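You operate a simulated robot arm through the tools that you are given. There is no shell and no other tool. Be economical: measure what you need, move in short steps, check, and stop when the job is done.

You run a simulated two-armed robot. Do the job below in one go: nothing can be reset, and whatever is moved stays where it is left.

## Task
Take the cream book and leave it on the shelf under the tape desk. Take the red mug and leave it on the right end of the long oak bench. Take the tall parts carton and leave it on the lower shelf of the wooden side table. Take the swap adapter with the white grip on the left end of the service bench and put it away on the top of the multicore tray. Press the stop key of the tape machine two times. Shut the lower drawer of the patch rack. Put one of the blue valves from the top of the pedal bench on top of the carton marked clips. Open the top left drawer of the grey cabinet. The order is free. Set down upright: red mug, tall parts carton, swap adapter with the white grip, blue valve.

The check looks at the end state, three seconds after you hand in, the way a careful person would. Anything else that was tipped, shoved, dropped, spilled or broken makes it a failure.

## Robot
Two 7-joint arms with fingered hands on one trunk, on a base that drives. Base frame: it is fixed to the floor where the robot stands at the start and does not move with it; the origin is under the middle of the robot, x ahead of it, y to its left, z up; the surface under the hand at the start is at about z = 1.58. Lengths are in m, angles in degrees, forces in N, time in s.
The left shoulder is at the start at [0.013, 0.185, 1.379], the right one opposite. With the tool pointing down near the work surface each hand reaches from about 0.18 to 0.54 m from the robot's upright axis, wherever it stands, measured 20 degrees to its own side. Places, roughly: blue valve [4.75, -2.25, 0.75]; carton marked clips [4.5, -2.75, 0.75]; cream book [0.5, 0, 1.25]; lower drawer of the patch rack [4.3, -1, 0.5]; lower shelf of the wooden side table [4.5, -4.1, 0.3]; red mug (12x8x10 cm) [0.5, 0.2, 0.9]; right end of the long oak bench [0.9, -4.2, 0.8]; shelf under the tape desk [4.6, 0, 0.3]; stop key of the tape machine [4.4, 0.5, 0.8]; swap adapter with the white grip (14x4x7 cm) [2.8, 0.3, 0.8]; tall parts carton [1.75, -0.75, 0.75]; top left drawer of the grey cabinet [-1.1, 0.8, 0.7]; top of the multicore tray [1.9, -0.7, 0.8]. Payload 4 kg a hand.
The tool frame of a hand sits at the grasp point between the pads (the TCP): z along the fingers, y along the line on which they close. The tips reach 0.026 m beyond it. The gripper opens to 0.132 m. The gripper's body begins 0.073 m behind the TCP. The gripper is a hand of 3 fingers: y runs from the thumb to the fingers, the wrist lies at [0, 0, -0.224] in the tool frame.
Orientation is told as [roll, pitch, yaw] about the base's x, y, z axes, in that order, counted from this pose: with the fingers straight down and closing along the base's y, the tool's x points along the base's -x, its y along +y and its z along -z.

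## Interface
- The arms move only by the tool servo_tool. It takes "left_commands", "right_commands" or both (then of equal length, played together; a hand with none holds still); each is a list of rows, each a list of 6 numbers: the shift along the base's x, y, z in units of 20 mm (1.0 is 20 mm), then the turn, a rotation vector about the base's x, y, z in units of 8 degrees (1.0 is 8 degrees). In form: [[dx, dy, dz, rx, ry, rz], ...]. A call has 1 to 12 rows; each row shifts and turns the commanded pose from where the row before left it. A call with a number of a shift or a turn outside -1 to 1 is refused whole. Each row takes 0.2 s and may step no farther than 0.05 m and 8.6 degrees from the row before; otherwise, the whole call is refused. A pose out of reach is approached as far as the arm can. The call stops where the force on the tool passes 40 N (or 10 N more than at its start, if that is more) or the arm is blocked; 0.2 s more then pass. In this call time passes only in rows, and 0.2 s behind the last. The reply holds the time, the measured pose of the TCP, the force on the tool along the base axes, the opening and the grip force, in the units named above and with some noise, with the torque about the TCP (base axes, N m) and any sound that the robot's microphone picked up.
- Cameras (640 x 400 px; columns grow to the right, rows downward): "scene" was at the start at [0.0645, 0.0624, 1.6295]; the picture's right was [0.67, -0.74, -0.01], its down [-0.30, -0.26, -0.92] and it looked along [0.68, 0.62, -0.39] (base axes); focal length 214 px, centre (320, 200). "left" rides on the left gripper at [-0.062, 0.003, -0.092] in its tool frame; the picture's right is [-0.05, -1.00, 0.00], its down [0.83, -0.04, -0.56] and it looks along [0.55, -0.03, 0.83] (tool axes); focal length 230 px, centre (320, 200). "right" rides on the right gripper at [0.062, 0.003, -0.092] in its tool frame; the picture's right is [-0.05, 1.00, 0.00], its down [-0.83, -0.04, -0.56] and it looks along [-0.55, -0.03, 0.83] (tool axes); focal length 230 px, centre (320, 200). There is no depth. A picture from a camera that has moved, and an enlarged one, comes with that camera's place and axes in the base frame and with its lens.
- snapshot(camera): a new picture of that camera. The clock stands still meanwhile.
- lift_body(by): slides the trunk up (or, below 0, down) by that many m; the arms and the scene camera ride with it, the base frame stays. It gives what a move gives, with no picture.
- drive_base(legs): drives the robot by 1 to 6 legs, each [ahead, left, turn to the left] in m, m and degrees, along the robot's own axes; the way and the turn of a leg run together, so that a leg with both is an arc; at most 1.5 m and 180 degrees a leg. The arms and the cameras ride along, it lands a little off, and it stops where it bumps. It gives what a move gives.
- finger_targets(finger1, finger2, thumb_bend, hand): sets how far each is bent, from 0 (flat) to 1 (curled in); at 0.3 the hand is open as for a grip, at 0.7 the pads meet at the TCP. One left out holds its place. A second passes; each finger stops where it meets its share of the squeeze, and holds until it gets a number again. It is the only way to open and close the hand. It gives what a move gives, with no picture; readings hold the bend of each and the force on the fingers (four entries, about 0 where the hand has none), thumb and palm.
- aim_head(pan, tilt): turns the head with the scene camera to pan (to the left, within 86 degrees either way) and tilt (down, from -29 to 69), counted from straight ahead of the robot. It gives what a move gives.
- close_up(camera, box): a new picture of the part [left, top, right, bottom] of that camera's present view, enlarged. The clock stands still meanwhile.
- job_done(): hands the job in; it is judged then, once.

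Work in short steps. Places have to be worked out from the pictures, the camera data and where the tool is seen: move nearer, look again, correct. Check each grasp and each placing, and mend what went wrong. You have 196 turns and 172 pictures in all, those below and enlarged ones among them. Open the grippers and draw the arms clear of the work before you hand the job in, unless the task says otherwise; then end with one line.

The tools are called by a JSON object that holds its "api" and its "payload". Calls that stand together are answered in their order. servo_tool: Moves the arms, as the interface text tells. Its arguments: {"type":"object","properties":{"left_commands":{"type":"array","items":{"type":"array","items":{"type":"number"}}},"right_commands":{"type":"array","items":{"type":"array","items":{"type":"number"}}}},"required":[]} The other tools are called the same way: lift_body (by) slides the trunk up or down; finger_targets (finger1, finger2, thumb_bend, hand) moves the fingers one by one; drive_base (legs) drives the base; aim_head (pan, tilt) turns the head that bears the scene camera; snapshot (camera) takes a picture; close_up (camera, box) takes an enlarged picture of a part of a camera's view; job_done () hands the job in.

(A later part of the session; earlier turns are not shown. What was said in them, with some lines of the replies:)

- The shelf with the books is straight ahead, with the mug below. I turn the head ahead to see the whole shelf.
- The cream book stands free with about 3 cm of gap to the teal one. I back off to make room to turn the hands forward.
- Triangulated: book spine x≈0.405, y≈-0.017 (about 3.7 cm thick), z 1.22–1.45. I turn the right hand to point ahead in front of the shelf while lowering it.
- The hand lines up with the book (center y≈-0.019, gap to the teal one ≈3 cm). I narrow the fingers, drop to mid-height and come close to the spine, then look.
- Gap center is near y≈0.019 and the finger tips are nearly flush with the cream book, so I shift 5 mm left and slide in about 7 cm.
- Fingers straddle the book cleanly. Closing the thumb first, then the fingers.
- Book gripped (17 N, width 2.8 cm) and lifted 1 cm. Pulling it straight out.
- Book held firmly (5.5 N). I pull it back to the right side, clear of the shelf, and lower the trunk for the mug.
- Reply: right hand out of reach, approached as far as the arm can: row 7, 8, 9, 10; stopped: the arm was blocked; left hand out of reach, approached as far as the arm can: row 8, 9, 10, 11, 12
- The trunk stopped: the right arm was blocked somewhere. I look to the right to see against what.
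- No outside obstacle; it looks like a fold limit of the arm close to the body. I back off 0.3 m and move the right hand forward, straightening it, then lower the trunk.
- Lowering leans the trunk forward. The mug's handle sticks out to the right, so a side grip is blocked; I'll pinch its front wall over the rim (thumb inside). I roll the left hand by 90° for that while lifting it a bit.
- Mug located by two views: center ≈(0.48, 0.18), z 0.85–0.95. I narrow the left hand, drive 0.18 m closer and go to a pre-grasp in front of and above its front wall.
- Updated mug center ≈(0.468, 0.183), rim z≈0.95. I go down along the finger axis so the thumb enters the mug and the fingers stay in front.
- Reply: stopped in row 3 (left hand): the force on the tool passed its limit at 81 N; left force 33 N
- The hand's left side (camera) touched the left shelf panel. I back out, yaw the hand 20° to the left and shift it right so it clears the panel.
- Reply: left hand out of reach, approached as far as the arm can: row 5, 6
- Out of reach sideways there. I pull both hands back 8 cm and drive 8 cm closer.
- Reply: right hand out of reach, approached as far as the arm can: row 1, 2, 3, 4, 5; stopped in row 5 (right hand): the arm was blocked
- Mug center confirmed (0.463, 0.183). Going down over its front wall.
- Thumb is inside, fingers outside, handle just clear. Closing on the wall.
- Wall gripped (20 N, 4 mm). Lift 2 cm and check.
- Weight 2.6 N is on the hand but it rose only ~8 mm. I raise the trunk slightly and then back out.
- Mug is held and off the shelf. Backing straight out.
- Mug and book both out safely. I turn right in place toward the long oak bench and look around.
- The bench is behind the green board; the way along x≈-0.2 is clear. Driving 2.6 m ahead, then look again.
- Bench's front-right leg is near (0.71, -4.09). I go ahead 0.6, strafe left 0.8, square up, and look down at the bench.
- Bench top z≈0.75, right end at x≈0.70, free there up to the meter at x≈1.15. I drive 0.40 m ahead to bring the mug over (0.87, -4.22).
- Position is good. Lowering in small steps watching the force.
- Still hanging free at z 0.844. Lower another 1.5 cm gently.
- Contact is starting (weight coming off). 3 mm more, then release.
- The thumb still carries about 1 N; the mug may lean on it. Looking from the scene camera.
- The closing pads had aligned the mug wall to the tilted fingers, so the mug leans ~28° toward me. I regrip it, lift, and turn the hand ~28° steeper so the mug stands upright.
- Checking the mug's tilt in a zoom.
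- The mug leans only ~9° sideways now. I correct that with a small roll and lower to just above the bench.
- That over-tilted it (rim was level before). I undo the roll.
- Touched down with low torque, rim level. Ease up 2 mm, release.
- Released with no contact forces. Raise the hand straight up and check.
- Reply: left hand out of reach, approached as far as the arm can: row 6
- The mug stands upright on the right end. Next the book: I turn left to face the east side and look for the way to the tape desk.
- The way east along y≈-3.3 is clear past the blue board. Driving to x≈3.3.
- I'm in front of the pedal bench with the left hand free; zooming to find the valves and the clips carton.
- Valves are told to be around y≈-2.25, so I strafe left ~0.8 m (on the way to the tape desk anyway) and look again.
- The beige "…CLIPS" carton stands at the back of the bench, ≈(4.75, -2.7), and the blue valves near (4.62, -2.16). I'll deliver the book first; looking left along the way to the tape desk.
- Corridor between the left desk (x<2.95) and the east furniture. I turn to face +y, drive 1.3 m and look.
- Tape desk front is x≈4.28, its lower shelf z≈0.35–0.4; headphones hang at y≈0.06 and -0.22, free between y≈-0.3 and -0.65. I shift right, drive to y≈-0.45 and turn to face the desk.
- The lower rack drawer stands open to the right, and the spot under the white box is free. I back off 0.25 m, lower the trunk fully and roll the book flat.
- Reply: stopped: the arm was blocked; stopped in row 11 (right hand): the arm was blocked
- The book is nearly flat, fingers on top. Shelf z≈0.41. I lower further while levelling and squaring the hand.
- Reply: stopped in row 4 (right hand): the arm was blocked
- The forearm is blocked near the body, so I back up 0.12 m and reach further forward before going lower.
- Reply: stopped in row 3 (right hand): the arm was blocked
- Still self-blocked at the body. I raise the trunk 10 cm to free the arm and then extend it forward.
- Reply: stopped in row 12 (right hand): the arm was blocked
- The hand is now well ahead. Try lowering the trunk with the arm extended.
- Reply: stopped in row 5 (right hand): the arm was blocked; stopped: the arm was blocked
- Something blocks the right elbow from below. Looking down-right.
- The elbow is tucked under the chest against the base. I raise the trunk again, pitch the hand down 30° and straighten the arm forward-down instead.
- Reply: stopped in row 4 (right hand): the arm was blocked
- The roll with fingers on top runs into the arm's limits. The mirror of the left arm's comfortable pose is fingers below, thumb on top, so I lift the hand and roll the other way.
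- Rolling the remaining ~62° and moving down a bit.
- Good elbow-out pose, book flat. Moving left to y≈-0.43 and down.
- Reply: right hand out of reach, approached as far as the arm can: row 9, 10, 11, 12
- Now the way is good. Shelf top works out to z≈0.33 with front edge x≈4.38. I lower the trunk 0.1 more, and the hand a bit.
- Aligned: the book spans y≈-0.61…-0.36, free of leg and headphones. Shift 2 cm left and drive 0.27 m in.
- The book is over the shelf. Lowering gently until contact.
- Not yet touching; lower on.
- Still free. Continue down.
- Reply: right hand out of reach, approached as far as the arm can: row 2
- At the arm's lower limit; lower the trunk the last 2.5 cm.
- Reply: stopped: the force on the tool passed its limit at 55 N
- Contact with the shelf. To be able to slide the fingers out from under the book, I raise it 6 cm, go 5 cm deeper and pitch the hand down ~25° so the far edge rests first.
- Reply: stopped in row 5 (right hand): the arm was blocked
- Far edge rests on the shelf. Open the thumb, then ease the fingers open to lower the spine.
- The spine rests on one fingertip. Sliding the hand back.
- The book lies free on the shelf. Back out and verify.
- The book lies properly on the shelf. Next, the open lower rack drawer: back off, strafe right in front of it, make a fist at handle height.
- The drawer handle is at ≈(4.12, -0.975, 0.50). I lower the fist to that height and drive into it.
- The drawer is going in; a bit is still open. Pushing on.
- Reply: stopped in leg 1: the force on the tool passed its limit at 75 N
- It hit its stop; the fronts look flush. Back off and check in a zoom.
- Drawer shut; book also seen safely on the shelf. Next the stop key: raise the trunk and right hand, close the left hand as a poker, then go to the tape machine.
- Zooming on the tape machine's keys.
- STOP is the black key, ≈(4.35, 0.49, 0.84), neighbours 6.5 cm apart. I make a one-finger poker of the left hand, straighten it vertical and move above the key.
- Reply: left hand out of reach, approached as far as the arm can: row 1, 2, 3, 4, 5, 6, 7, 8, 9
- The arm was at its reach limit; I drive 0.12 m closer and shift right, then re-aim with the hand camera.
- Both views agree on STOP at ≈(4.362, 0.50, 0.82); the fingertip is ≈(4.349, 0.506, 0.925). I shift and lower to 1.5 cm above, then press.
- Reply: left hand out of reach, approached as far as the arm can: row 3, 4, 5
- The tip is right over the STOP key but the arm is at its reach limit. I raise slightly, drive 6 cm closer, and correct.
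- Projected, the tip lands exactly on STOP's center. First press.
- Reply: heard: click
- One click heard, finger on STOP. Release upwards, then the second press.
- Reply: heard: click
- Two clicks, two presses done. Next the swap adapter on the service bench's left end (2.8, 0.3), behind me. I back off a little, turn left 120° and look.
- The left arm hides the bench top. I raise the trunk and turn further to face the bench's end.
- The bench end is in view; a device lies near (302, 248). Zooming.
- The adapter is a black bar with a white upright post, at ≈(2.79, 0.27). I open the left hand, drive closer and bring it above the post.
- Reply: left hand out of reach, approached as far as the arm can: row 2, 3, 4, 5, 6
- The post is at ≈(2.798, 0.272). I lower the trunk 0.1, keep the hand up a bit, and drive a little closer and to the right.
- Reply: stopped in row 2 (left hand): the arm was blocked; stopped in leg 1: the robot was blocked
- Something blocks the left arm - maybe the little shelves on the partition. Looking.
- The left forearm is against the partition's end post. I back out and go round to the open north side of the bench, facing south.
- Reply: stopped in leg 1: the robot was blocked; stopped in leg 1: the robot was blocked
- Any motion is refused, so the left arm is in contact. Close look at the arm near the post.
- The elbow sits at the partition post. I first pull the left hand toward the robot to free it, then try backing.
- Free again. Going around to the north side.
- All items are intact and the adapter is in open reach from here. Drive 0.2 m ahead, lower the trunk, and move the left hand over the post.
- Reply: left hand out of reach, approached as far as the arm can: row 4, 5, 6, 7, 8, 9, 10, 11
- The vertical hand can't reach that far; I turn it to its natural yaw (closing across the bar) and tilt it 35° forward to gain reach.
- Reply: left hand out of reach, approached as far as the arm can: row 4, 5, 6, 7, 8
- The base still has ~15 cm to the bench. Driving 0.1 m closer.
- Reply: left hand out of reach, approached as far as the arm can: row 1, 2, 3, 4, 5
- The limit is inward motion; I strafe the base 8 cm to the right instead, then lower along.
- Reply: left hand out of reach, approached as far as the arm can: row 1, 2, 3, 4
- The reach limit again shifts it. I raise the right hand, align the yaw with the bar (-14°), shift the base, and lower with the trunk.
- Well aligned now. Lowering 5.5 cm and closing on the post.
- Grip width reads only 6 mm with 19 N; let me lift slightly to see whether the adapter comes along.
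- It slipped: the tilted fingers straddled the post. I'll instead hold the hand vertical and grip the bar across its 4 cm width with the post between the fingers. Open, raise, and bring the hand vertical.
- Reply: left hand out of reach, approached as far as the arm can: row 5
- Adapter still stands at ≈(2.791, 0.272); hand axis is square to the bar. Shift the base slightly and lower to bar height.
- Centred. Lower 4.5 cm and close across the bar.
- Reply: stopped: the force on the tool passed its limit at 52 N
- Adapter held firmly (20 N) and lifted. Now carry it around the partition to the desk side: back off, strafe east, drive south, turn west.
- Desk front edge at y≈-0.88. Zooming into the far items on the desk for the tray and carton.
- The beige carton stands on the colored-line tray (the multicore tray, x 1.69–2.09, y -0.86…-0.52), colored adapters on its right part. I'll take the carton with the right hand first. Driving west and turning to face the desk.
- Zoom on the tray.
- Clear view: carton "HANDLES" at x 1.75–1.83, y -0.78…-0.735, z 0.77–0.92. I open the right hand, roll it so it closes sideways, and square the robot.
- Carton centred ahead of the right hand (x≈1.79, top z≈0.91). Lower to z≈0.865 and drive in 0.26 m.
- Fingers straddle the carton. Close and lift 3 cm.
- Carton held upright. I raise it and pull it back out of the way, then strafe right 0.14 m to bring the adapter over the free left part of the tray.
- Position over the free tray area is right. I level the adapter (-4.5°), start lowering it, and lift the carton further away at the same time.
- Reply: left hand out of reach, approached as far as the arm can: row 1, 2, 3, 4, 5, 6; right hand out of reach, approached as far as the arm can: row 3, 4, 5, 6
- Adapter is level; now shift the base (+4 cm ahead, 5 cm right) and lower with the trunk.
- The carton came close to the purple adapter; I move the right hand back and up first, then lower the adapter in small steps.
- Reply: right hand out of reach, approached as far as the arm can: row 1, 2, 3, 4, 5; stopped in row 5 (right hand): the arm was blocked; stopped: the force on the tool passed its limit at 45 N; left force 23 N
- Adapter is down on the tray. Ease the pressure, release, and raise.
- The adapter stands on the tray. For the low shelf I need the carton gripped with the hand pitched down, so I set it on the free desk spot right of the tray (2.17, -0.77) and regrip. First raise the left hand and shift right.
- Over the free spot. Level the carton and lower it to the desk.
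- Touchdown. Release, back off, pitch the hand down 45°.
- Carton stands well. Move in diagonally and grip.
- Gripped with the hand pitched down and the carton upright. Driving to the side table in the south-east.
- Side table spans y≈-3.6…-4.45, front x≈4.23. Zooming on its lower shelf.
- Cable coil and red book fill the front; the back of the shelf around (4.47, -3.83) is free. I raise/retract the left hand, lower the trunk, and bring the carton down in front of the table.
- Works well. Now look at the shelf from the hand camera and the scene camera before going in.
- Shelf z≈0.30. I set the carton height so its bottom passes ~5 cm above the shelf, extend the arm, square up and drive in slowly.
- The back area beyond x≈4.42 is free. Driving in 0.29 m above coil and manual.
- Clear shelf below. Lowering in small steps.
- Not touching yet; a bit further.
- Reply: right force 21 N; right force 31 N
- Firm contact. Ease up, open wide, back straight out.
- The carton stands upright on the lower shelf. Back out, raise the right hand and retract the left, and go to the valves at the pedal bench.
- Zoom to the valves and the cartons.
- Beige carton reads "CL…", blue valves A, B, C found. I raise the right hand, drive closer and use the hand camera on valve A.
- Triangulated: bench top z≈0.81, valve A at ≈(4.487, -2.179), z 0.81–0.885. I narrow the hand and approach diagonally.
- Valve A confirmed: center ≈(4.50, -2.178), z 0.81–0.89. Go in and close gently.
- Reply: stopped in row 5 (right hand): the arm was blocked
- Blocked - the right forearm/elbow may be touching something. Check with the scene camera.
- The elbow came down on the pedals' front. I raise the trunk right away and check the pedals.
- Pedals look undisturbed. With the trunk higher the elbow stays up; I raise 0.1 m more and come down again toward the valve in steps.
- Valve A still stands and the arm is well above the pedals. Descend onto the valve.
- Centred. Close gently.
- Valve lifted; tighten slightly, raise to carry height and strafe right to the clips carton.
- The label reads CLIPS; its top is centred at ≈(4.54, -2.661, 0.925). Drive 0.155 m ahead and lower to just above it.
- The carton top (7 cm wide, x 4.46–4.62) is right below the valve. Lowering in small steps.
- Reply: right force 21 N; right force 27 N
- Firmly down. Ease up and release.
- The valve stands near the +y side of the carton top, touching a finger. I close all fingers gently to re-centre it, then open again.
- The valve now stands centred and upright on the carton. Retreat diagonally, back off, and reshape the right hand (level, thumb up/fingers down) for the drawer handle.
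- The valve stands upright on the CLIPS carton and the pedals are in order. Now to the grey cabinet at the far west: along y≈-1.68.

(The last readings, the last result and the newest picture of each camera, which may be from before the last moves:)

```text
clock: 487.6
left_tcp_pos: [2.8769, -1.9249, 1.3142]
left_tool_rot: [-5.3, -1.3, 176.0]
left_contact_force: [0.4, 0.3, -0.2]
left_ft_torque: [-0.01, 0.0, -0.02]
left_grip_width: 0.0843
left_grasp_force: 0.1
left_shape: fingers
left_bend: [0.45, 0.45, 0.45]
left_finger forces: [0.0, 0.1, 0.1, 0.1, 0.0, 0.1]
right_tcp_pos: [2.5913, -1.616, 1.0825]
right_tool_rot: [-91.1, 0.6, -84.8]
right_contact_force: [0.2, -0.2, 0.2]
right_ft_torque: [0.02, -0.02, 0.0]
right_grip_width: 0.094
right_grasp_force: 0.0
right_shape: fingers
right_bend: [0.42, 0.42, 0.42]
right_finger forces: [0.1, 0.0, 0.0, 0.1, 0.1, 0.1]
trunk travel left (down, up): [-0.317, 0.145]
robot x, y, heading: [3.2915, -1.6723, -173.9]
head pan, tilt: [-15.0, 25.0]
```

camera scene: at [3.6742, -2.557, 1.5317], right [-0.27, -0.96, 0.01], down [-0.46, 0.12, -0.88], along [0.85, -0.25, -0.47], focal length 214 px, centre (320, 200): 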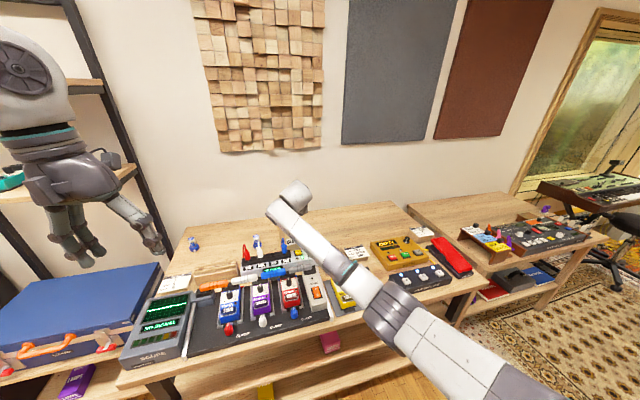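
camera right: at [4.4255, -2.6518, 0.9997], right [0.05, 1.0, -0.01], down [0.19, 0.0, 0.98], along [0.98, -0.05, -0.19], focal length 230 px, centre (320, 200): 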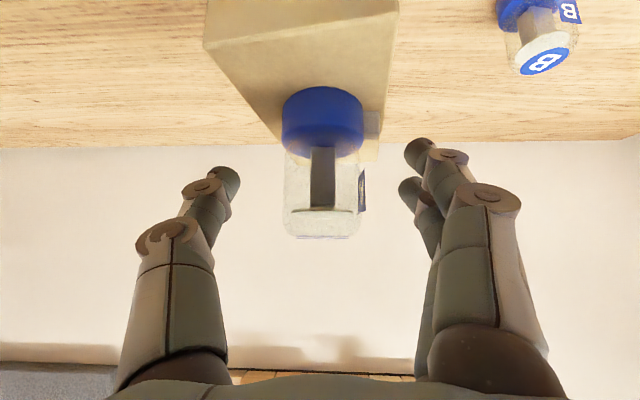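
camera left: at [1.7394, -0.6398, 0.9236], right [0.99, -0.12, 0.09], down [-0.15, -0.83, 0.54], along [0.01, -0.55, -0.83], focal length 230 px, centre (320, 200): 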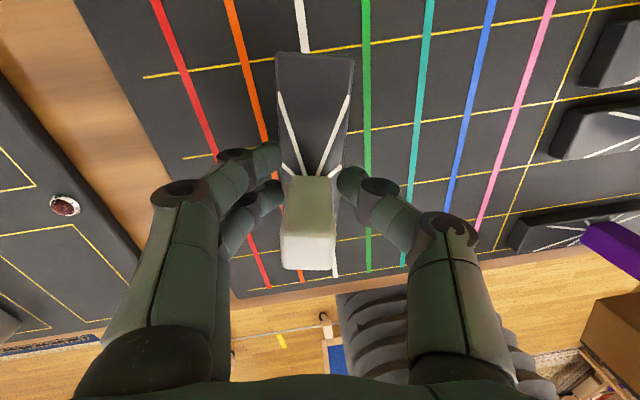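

Correct heading and drive west.

{"api": "drive_base", "payload": {"legs": [[0, 0, -6], [1.2, 0, 0], [1.2, 0, 0], [1.1, 0, 0]]}}

{"api": "aim_head", "payload": {"pan": -40, "tilt": 10}}

{"api": "snapshot", "payload": {"camera": "scene"}}

```text
clock: 505.1
left_tcp_pos: [-0.6344, -1.8651, 1.3145]
left_tool_rot: [-5.3, -1.3, 170.3]
left_contact_force: [0.4, -0.7, -0.2]
left_ft_torque: [0.0, 0.02, 0.01]
left_grip_width: 0.0841
left_grasp_force: 0.0
left_shape: fingers
left_bend: [0.45, 0.45, 0.45]
left_finger forces: [0.0, 0.0, 0.0, 0.0, 0.0, 0.0]
right_tcp_pos: [-0.8864, -1.5267, 1.0807]
right_tool_rot: [-91.3, 0.7, -90.7]
right_contact_force: [0.5, 0.0, -0.3]
right_ft_torque: [-0.02, -0.03, -0.01]
right_grip_width: 0.0941
right_grasp_force: 0.0
right_shape: fingers
right_bend: [0.42, 0.42, 0.42]
right_finger forces: [0.0, 0.1, 0.1, 0.1, 0.1, 0.0]
trunk travel left (down, up): [-0.317, 0.145]
robot x, y, heading: [-0.1936, -1.6565, -179.9]
head pan, tilt: [-15.0, 25.0]
```

```text
clock: 505.9
left_tcp_pos: [-0.6333, -1.8637, 1.3138]
left_tool_rot: [-5.4, -1.3, 170.3]
left_contact_force: [-0.5, -0.1, 0.2]
left_ft_torque: [-0.02, -0.01, 0.01]
left_grip_width: 0.084
left_grasp_force: 0.0
left_shape: fingers
left_bend: [0.45, 0.45, 0.45]
left_finger forces: [0.1, 0.1, 0.0, 0.0, 0.0, 0.0]
right_tcp_pos: [-0.8878, -1.5256, 1.0811]
right_tool_rot: [-91.2, 0.6, -90.7]
right_contact_force: [-0.2, 0.5, 0.3]
right_ft_torque: [0.02, 0.03, 0.01]
right_grip_width: 0.0942
right_grasp_force: 0.2
right_shape: fingers
right_bend: [0.42, 0.42, 0.42]
right_finger forces: [0.0, 0.0, 0.1, 0.0, 0.1, 0.0]
trunk travel left (down, up): [-0.317, 0.145]
robot x, y, heading: [-0.1956, -1.6538, -179.8]
head pan, tilt: [-40.0, 10.0]
```

```text
9 pictures are left
camera scene: at [-0.2898, -1.5979, 1.557], right [0.64, 0.77, 0.04], down [0.19, -0.11, -0.98], along [-0.75, 0.63, -0.22], focal length 214 px, centre (320, 200)
```

scene: 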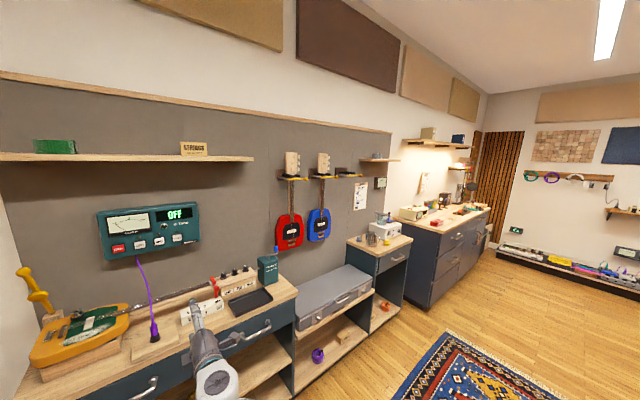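

The upper-left drawer handle of the grey cabinet is at ≈(-1.01, 0.86, 0.70). Strafing north to face it.

{"api": "drive_base", "payload": {"legs": [[0, -1.2, 0], [0, -1.18, 0]]}}

{"api": "aim_head", "payload": {"pan": 0, "tilt": 30}}

{"api": "snapshot", "payload": {"camera": "scene"}}

```text
clock: 517.8
left_tcp_pos: [-0.6691, 0.5472, 1.314]
left_tool_rot: [-5.3, -1.3, 170.7]
left_contact_force: [0.1, -0.1, 0.4]
left_ft_torque: [0.0, -0.01, -0.01]
left_grip_width: 0.0843
left_grasp_force: 0.1
left_shape: fingers
left_bend: [0.45, 0.45, 0.45]
left_finger forces: [0.0, 0.0, 0.0, 0.0, 0.0, 0.0]
right_tcp_pos: [-0.9244, 0.8843, 1.0824]
right_tool_rot: [-91.1, 0.7, -90.3]
right_contact_force: [0.3, -0.9, -0.2]
right_ft_torque: [-0.01, 0.01, 0.0]
right_grip_width: 0.0942
right_grasp_force: 0.2
right_shape: fingers
right_bend: [0.42, 0.42, 0.42]
right_finger forces: [0.1, 0.0, 0.0, 0.0, 0.0, 0.0]
trunk travel left (down, up): [-0.317, 0.145]
robot x, y, heading: [-0.2345, 0.7617, -179.5]
head pan, tilt: [-40.0, 10.0]
```

```text
clock: 518.9
left_tcp_pos: [-0.6702, 0.5473, 1.3139]
left_tool_rot: [-5.3, -1.2, 170.7]
left_contact_force: [-0.1, -0.2, 0.8]
left_ft_torque: [0.0, 0.02, 0.0]
left_grip_width: 0.0842
left_grasp_force: 0.1
left_shape: fingers
left_bend: [0.45, 0.45, 0.45]
left_finger forces: [0.0, 0.0, 0.1, 0.1, 0.0, 0.0]
right_tcp_pos: [-0.9237, 0.8832, 1.0812]
right_tool_rot: [-91.1, 0.5, -90.3]
right_contact_force: [0.4, -0.8, -0.4]
right_ft_torque: [0.01, 0.02, 0.01]
right_grip_width: 0.0942
right_grasp_force: 0.0
right_shape: fingers
right_bend: [0.42, 0.42, 0.42]
right_finger forces: [0.0, 0.0, 0.0, 0.1, 0.1, 0.1]
trunk travel left (down, up): [-0.317, 0.145]
robot x, y, heading: [-0.2296, 0.7557, -179.4]
head pan, tilt: [0.0, 30.0]
```

```text
8 pictures are left
camera scene: at [-0.3432, 0.7563, 1.5237], right [-0.01, 1.0, 0.0], down [0.55, 0.01, -0.84], along [-0.84, -0.01, -0.55], focal length 214 px, centre (320, 200)
```

scene: 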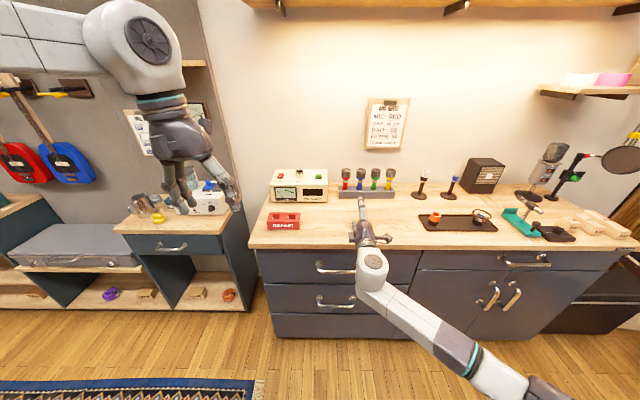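

Top-left drawer handle is straight ahead, ≈(-1.01, 0.835, 0.70). Back off a little and lower the right hand to it.

{"api": "drive_base", "payload": {"legs": [[-0.14, 0.04, 0]]}}

{"api": "lift_body", "payload": {"by": -0.2}}

{"api": "servo_tool", "payload": {"right_commands": [[0, 0, -1, 0, 0, 0], [0, 0, -1, 0, 0, 0], [0, 0, -1, 0, 0, 0], [0, 0, -1, 0, 0, 0], [0, 0, -1, 0, 0, 0], [0, 0, -1, 0, 0, 0], [0, 0, -1, 0, 0, 0], [0, 0, -1, 0, 0, 0], [0, 0, -1, 0, 0, 0]]}}

{"api": "snapshot", "payload": {"camera": "right"}}

{"api": "snapshot", "payload": {"camera": "scene"}}

```text
clock: 520.2
left_tcp_pos: [-0.5292, 0.5095, 1.314]
left_tool_rot: [-5.3, -1.2, 170.7]
left_contact_force: [-0.4, 0.1, 0.8]
left_ft_torque: [-0.01, 0.02, -0.02]
left_grip_width: 0.0842
left_grasp_force: 0.1
left_shape: fingers
left_bend: [0.45, 0.45, 0.45]
left_finger forces: [0.0, 0.1, 0.0, 0.0, 0.1, 0.0]
right_tcp_pos: [-0.7838, 0.8442, 1.0799]
right_tool_rot: [-91.1, 0.6, -90.3]
right_contact_force: [-0.3, 0.2, -0.5]
right_ft_torque: [0.02, 0.02, 0.01]
right_grip_width: 0.0941
right_grasp_force: 0.1
right_shape: fingers
right_bend: [0.42, 0.42, 0.42]
right_finger forces: [0.0, 0.0, 0.0, 0.1, 0.1, 0.0]
trunk travel left (down, up): [-0.317, 0.145]
robot x, y, heading: [-0.0893, 0.7241, -179.5]
head pan, tilt: [0.0, 30.0]
```

```text
clock: 522.4
left_tcp_pos: [-0.5267, 0.5083, 1.1149]
left_tool_rot: [-5.2, -1.3, 170.6]
left_contact_force: [0.0, 1.5, 0.1]
left_ft_torque: [0.0, 0.0, 0.02]
left_grip_width: 0.084
left_grasp_force: 0.1
left_shape: fingers
left_bend: [0.45, 0.45, 0.45]
left_finger forces: [0.0, 0.0, 0.0, 0.0, 0.0, 0.0]
right_tcp_pos: [-0.7835, 0.8448, 0.8831]
right_tool_rot: [-91.2, 0.6, -90.2]
right_contact_force: [0.2, -0.5, 0.1]
right_ft_torque: [-0.04, -0.01, 0.01]
right_grip_width: 0.0943
right_grasp_force: 0.0
right_shape: fingers
right_bend: [0.42, 0.42, 0.42]
right_finger forces: [0.0, 0.0, 0.1, 0.1, 0.0, 0.1]
trunk travel left (down, up): [-0.117, 0.345]
robot x, y, heading: [-0.0893, 0.7184, -179.4]
head pan, tilt: [0.0, 30.0]
```

```text
clock: 524.4
left_tcp_pos: [-0.5272, 0.5087, 1.1142]
left_tool_rot: [-5.4, -1.3, 170.8]
left_contact_force: [-0.1, 0.4, 0.0]
left_ft_torque: [0.0, -0.01, 0.02]
left_grip_width: 0.0843
left_grasp_force: 0.0
left_shape: fingers
left_bend: [0.45, 0.45, 0.45]
left_finger forces: [0.1, 0.1, 0.0, 0.0, 0.0, 0.0]
right_tcp_pos: [-0.7844, 0.8438, 0.6986]
right_tool_rot: [-91.1, 0.5, -90.3]
right_contact_force: [-0.8, 0.6, 0.3]
right_ft_torque: [0.0, -0.01, 0.0]
right_grip_width: 0.0942
right_grasp_force: 0.0
right_shape: fingers
right_bend: [0.42, 0.42, 0.42]
right_finger forces: [0.1, 0.1, 0.0, 0.1, 0.0, 0.0]
trunk travel left (down, up): [-0.117, 0.345]
robot x, y, heading: [-0.0916, 0.7163, -179.6]
head pan, tilt: [0.0, 30.0]
```

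```text
7 pictures are left
camera right: at [-0.6933, 0.9041, 0.6948], right [-0.02, -0.04, -1.0], down [0.55, -0.83, 0.02], along [-0.83, -0.55, 0.04], focal length 230 px, centre (320, 200)
```

right: 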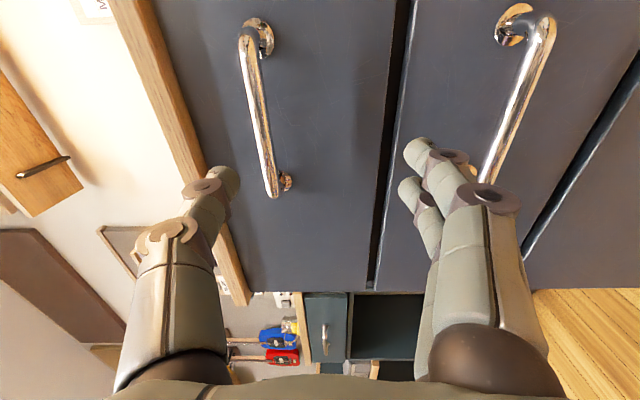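

```text
6 pictures are left
camera scene: at [-0.3363, 0.716, 1.2721], right [-0.01, 1.0, 0.0], down [0.74, 0.01, -0.68], along [-0.68, -0.01, -0.74], focal length 214 px, centre (320, 200)
```

scene: 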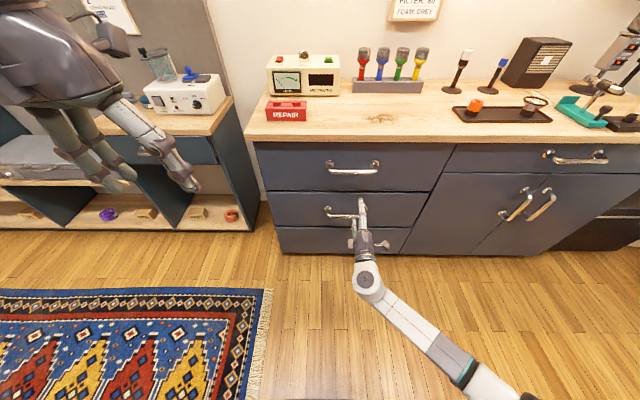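

Handle bar triangulated: x≈-0.965, z≈0.766, y 0.75–0.92. Raise the hand 6.8 cm and drive onto the bar.

{"api": "servo_tool", "payload": {"right_commands": [[0, -0.2, 0.9, 0, 0, 0], [0, -0.2, 0.9, 0, 0, 0], [0, 0, 0.8, 0, 0, 0], [0, 0, 0.8, 0, 0, 0]]}}

{"api": "drive_base", "payload": {"legs": [[0.15, 0, 0]]}}

{"api": "snapshot", "payload": {"camera": "right"}}

```text
clock: 525.4
left_tcp_pos: [-0.5277, 0.5092, 1.1154]
left_tool_rot: [-5.4, -1.4, 170.8]
left_contact_force: [-0.2, -0.3, -0.6]
left_ft_torque: [0.01, 0.01, -0.02]
left_grip_width: 0.0839
left_grasp_force: 0.0
left_shape: fingers
left_bend: [0.45, 0.45, 0.45]
left_finger forces: [0.0, 0.0, 0.1, 0.1, 0.1, 0.0]
right_tcp_pos: [-0.782, 0.8369, 0.7675]
right_tool_rot: [-91.1, 0.6, -90.3]
right_contact_force: [-0.4, 0.0, -0.1]
right_ft_torque: [-0.01, -0.02, 0.0]
right_grip_width: 0.0942
right_grasp_force: 0.0
right_shape: fingers
right_bend: [0.42, 0.42, 0.42]
right_finger forces: [0.0, 0.1, 0.1, 0.1, 0.0, 0.1]
trunk travel left (down, up): [-0.117, 0.345]
robot x, y, heading: [-0.0919, 0.7205, -179.3]
head pan, tilt: [0.0, 30.0]
```

```text
clock: 526.8
left_tcp_pos: [-0.6769, 0.5078, 1.1142]
left_tool_rot: [-5.4, -1.2, 170.6]
left_contact_force: [0.1, -0.3, -0.7]
left_ft_torque: [0.01, -0.02, 0.0]
left_grip_width: 0.0841
left_grasp_force: 0.1
left_shape: fingers
left_bend: [0.45, 0.45, 0.45]
left_finger forces: [0.0, 0.0, 0.0, 0.0, 0.0, 0.1]
right_tcp_pos: [-0.9323, 0.8363, 0.7666]
right_tool_rot: [-91.1, 0.5, -90.4]
right_contact_force: [0.5, -0.6, 0.4]
right_ft_torque: [0.01, 0.01, -0.02]
right_grip_width: 0.0944
right_grasp_force: 0.1
right_shape: fingers
right_bend: [0.42, 0.42, 0.42]
right_finger forces: [0.0, 0.0, 0.0, 0.0, 0.0, 0.1]
trunk travel left (down, up): [-0.117, 0.345]
robot x, y, heading: [-0.2409, 0.7148, -179.2]
head pan, tilt: [0.0, 30.0]
```

```text
5 pictures are left
camera right: at [-0.8402, 0.8964, 0.7626], right [-0.02, -0.04, -1.0], down [0.55, -0.83, 0.02], along [-0.83, -0.55, 0.04], focal length 230 px, centre (320, 200)
```

right: 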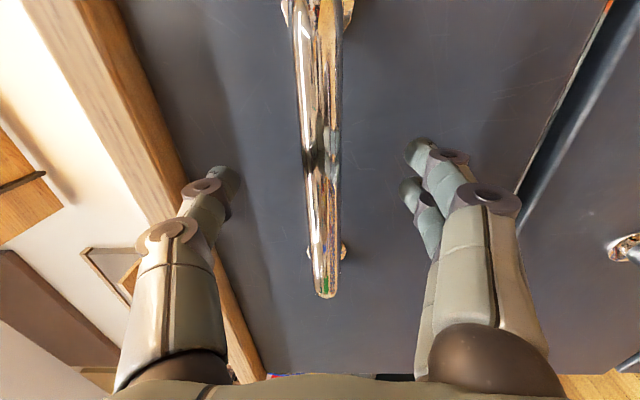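

The bar is centred between thumb and fingers. 3 cm further and close.

{"api": "drive_base", "payload": {"legs": [[0.03, 0, 0]]}}

{"api": "finger_targets", "payload": {"hand": "right", "finger1": 0.8, "finger2": 0.8, "thumb_bend": 0.8}}

```text
clock: 527.7
left_tcp_pos: [-0.7027, 0.5078, 1.1144]
left_tool_rot: [-5.2, -1.2, 170.6]
left_contact_force: [0.2, -0.3, 0.1]
left_ft_torque: [-0.03, -0.01, 0.01]
left_grip_width: 0.0842
left_grasp_force: 0.0
left_shape: fingers
left_bend: [0.45, 0.45, 0.45]
left_finger forces: [0.1, 0.1, 0.1, 0.1, 0.1, 0.0]
right_tcp_pos: [-0.9554, 0.8343, 0.7682]
right_tool_rot: [-91.2, 0.8, -90.2]
right_contact_force: [0.9, 0.3, -0.1]
right_ft_torque: [0.01, -0.02, 0.02]
right_grip_width: 0.0942
right_grasp_force: 0.7
right_shape: fingers
right_bend: [0.42, 0.42, 0.42]
right_finger forces: [0.0, 0.0, 0.0, 0.0, 0.0, 0.0]
trunk travel left (down, up): [-0.117, 0.345]
robot x, y, heading: [-0.2662, 0.7183, -179.3]
head pan, tilt: [0.0, 30.0]
stopped in leg 1: the force on the tool passed its limit at 81 N (the readings are from after the stop); the commanded pose is now the measured one
```

```text
clock: 528.7
left_tcp_pos: [-0.7035, 0.5071, 1.1148]
left_tool_rot: [-5.2, -1.2, 170.5]
left_contact_force: [0.2, 0.3, -0.6]
left_ft_torque: [-0.01, 0.02, 0.0]
left_grip_width: 0.0843
left_grasp_force: 0.0
left_shape: fingers
left_bend: [0.45, 0.45, 0.45]
left_finger forces: [0.0, 0.1, 0.1, 0.0, 0.0, 0.0]
right_tcp_pos: [-0.9555, 0.8347, 0.7675]
right_tool_rot: [-91.2, 0.7, -90.3]
right_contact_force: [-0.3, -0.1, 0.5]
right_ft_torque: [0.0, 0.02, -0.02]
right_grip_width: 0.0
right_grasp_force: 0.1
right_shape: fingers
right_bend: [0.77, 0.77, 0.76]
right_finger forces: [0.0, 0.0, 0.1, 0.1, 0.0, 0.0]
trunk travel left (down, up): [-0.117, 0.345]
robot x, y, heading: [-0.2653, 0.7142, -179.5]
head pan, tilt: [0.0, 30.0]
```

The fingers closed behind the bar (hooked). Pull back gently and check the force.

{"api": "drive_base", "payload": {"legs": [[-0.08, 0, 0]]}}

{"api": "snapshot", "payload": {"camera": "scene"}}

```text
clock: 529.7
left_tcp_pos: [-0.6239, 0.5078, 1.114]
left_tool_rot: [-5.3, -1.3, 170.7]
left_contact_force: [-0.4, -0.6, -0.3]
left_ft_torque: [-0.01, 0.01, 0.0]
left_grip_width: 0.084
left_grasp_force: 0.0
left_shape: fingers
left_bend: [0.45, 0.45, 0.45]
left_finger forces: [0.0, 0.0, 0.1, 0.0, 0.1, 0.0]
right_tcp_pos: [-0.8783, 0.834, 0.7683]
right_tool_rot: [-91.2, 0.6, -90.1]
right_contact_force: [0.7, -0.3, -0.2]
right_ft_torque: [0.03, -0.01, 0.0]
right_grip_width: 0.0002
right_grasp_force: 0.0
right_shape: fingers
right_bend: [0.78, 0.78, 0.76]
right_finger forces: [0.0, 0.1, 0.1, 0.1, 0.0, 0.0]
trunk travel left (down, up): [-0.117, 0.345]
robot x, y, heading: [-0.1858, 0.7176, -179.8]
head pan, tilt: [0.0, 30.0]
```

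```text
4 pictures are left
camera scene: at [-0.4326, 0.7146, 1.2723], right [-0.01, 1.0, 0.0], down [0.74, 0.01, -0.68], along [-0.68, -0.01, -0.74], focal length 214 px, centre (320, 200)
```

scene: 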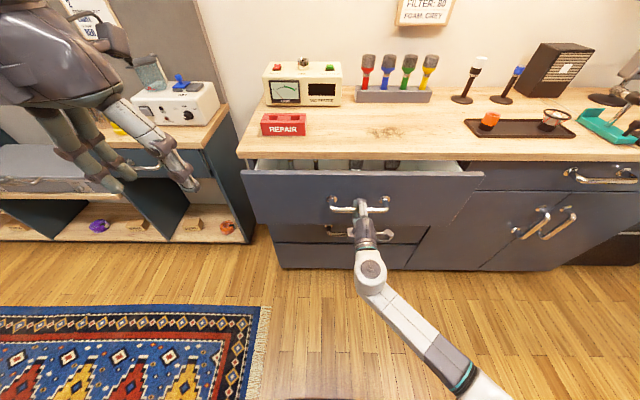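

The drawer is coming open. Pull another 0.2 m.

{"api": "drive_base", "payload": {"legs": [[-0.2, 0, 0]]}}

{"api": "drive_base", "payload": {"legs": [[-0.08, 0, 0]]}}

{"api": "snapshot", "payload": {"camera": "scene"}}

```text
clock: 531.3
left_tcp_pos: [-0.4312, 0.51, 1.1152]
left_tool_rot: [-5.3, -1.3, 170.7]
left_contact_force: [0.4, -0.3, 1.1]
left_ft_torque: [0.03, 0.02, 0.02]
left_grip_width: 0.084
left_grasp_force: 0.0
left_shape: fingers
left_bend: [0.45, 0.45, 0.45]
left_finger forces: [0.1, 0.1, 0.0, 0.0, 0.0, 0.0]
right_tcp_pos: [-0.6862, 0.8364, 0.7684]
right_tool_rot: [-91.2, 0.7, -90.1]
right_contact_force: [0.3, -0.1, 0.1]
right_ft_torque: [0.0, -0.03, 0.02]
right_grip_width: 0.0
right_grasp_force: 0.0
right_shape: fingers
right_bend: [0.78, 0.78, 0.76]
right_finger forces: [0.0, 0.0, 0.0, 0.1, 0.0, 0.0]
trunk travel left (down, up): [-0.117, 0.345]
robot x, y, heading: [0.0047, 0.72, -179.3]
head pan, tilt: [0.0, 30.0]
```

```text
clock: 532.4
left_tcp_pos: [-0.3507, 0.5092, 1.1138]
left_tool_rot: [-5.3, -1.3, 170.9]
left_contact_force: [0.3, 0.1, 0.3]
left_ft_torque: [0.02, 0.0, -0.02]
left_grip_width: 0.084
left_grasp_force: 0.0
left_shape: fingers
left_bend: [0.45, 0.45, 0.45]
left_finger forces: [0.1, 0.1, 0.0, 0.0, 0.0, 0.0]
right_tcp_pos: [-0.6047, 0.8354, 0.7686]
right_tool_rot: [-91.3, 0.8, -90.1]
right_contact_force: [0.6, 0.0, 0.3]
right_ft_torque: [0.0, -0.01, -0.01]
right_grip_width: 0.0
right_grasp_force: 0.0
right_shape: fingers
right_bend: [0.78, 0.78, 0.76]
right_finger forces: [0.0, 0.1, 0.1, 0.0, 0.0, 0.0]
trunk travel left (down, up): [-0.117, 0.345]
robot x, y, heading: [0.0864, 0.7203, -179.3]
head pan, tilt: [0.0, 30.0]
```

```text
3 pictures are left
camera scene: at [-0.1593, 0.7176, 1.2724], right [-0.01, 1.0, 0.0], down [0.73, 0.01, -0.68], along [-0.68, -0.01, -0.73], focal length 214 px, centre (320, 200)
```

scene: 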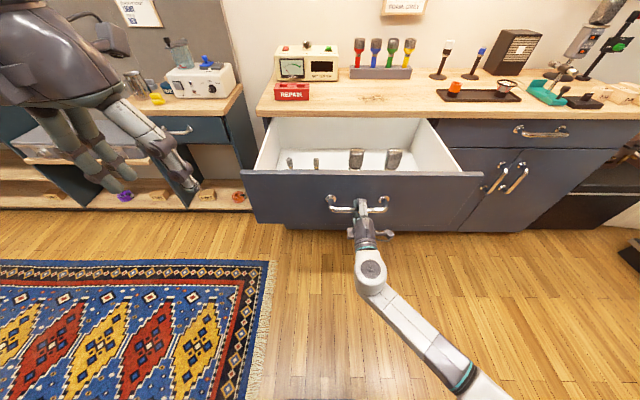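

The drawer is wide open. Open the fingers and draw the hand back with the arm.

{"api": "finger_targets", "payload": {"hand": "right", "finger1": 0.35, "finger2": 0.35, "thumb_bend": 0.35}}

{"api": "servo_tool", "payload": {"right_commands": [[0.5, 0, 0, 0, 0, 0], [1, 0, 0, 0, 0, 0], [1, 0, 0, 0, 0, 0], [1, 0, 0, 0, 0, 0], [1, 0, 0, 0, 0, 0], [1, 0, 0, 0, 0, 0]]}}

{"api": "snapshot", "payload": {"camera": "scene"}}

```text
clock: 533.4
left_tcp_pos: [-0.352, 0.5091, 1.1136]
left_tool_rot: [-5.3, -1.3, 170.9]
left_contact_force: [0.1, 1.1, -0.9]
left_ft_torque: [0.0, 0.0, 0.0]
left_grip_width: 0.0842
left_grasp_force: 0.0
left_shape: fingers
left_bend: [0.45, 0.45, 0.45]
left_finger forces: [0.1, 0.0, 0.0, 0.1, 0.1, 0.1]
right_tcp_pos: [-0.6055, 0.8355, 0.7677]
right_tool_rot: [-91.2, 0.8, -90.1]
right_contact_force: [0.4, -0.4, -0.2]
right_ft_torque: [-0.01, -0.01, 0.03]
right_grip_width: 0.1174
right_grasp_force: 0.0
right_shape: fingers
right_bend: [0.35, 0.35, 0.35]
right_finger forces: [0.1, 0.0, 0.1, 0.0, 0.0, 0.1]
trunk travel left (down, up): [-0.117, 0.345]
robot x, y, heading: [0.0896, 0.7236, -179.3]
head pan, tilt: [0.0, 30.0]
```

```text
clock: 534.8
left_tcp_pos: [-0.3511, 0.5101, 1.115]
left_tool_rot: [-5.3, -1.3, 170.9]
left_contact_force: [0.2, -1.1, 0.5]
left_ft_torque: [0.01, -0.01, 0.02]
left_grip_width: 0.0844
left_grasp_force: 0.0
left_shape: fingers
left_bend: [0.45, 0.45, 0.45]
left_finger forces: [0.0, 0.0, 0.0, 0.0, 0.0, 0.0]
right_tcp_pos: [-0.4961, 0.8355, 0.7681]
right_tool_rot: [-91.3, 0.7, -90.1]
right_contact_force: [-0.7, -0.4, -1.1]
right_ft_torque: [0.02, 0.01, -0.01]
right_grip_width: 0.1178
right_grasp_force: 0.0
right_shape: fingers
right_bend: [0.35, 0.35, 0.35]
right_finger forces: [0.0, 0.0, 0.0, 0.1, 0.0, 0.0]
trunk travel left (down, up): [-0.117, 0.345]
robot x, y, heading: [0.0883, 0.7189, -179.4]
head pan, tilt: [0.0, 30.0]
```

```text
2 pictures are left
camera scene: at [-0.1602, 0.7175, 1.2723], right [-0.01, 1.0, 0.0], down [0.74, 0.01, -0.68], along [-0.68, -0.01, -0.74], focal length 214 px, centre (320, 200)
```

scene: 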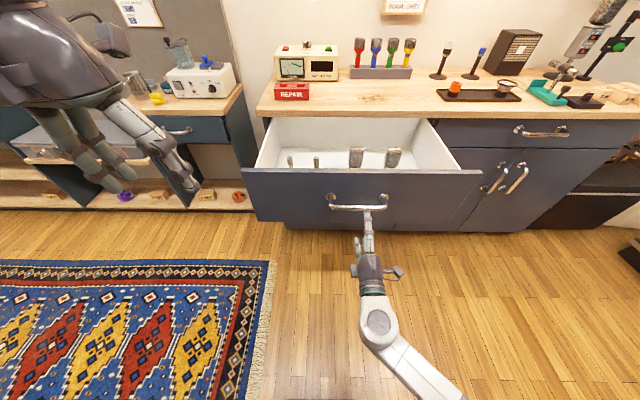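

Drawer stays open, hand is clear, grippers are open, and all eight items are done and checked. Handing in.

{"api": "job_done", "payload": {}}

```text
The job is handed in.
```

I finished all eight tasks and handed the job in. I saw no tipped or displaced items, but twice an arm bumped something: the left elbow jammed against the partition post, and the right elbow came down on the pedal bench. What I could see looked in place both times, but the arm hid part of the pedals.
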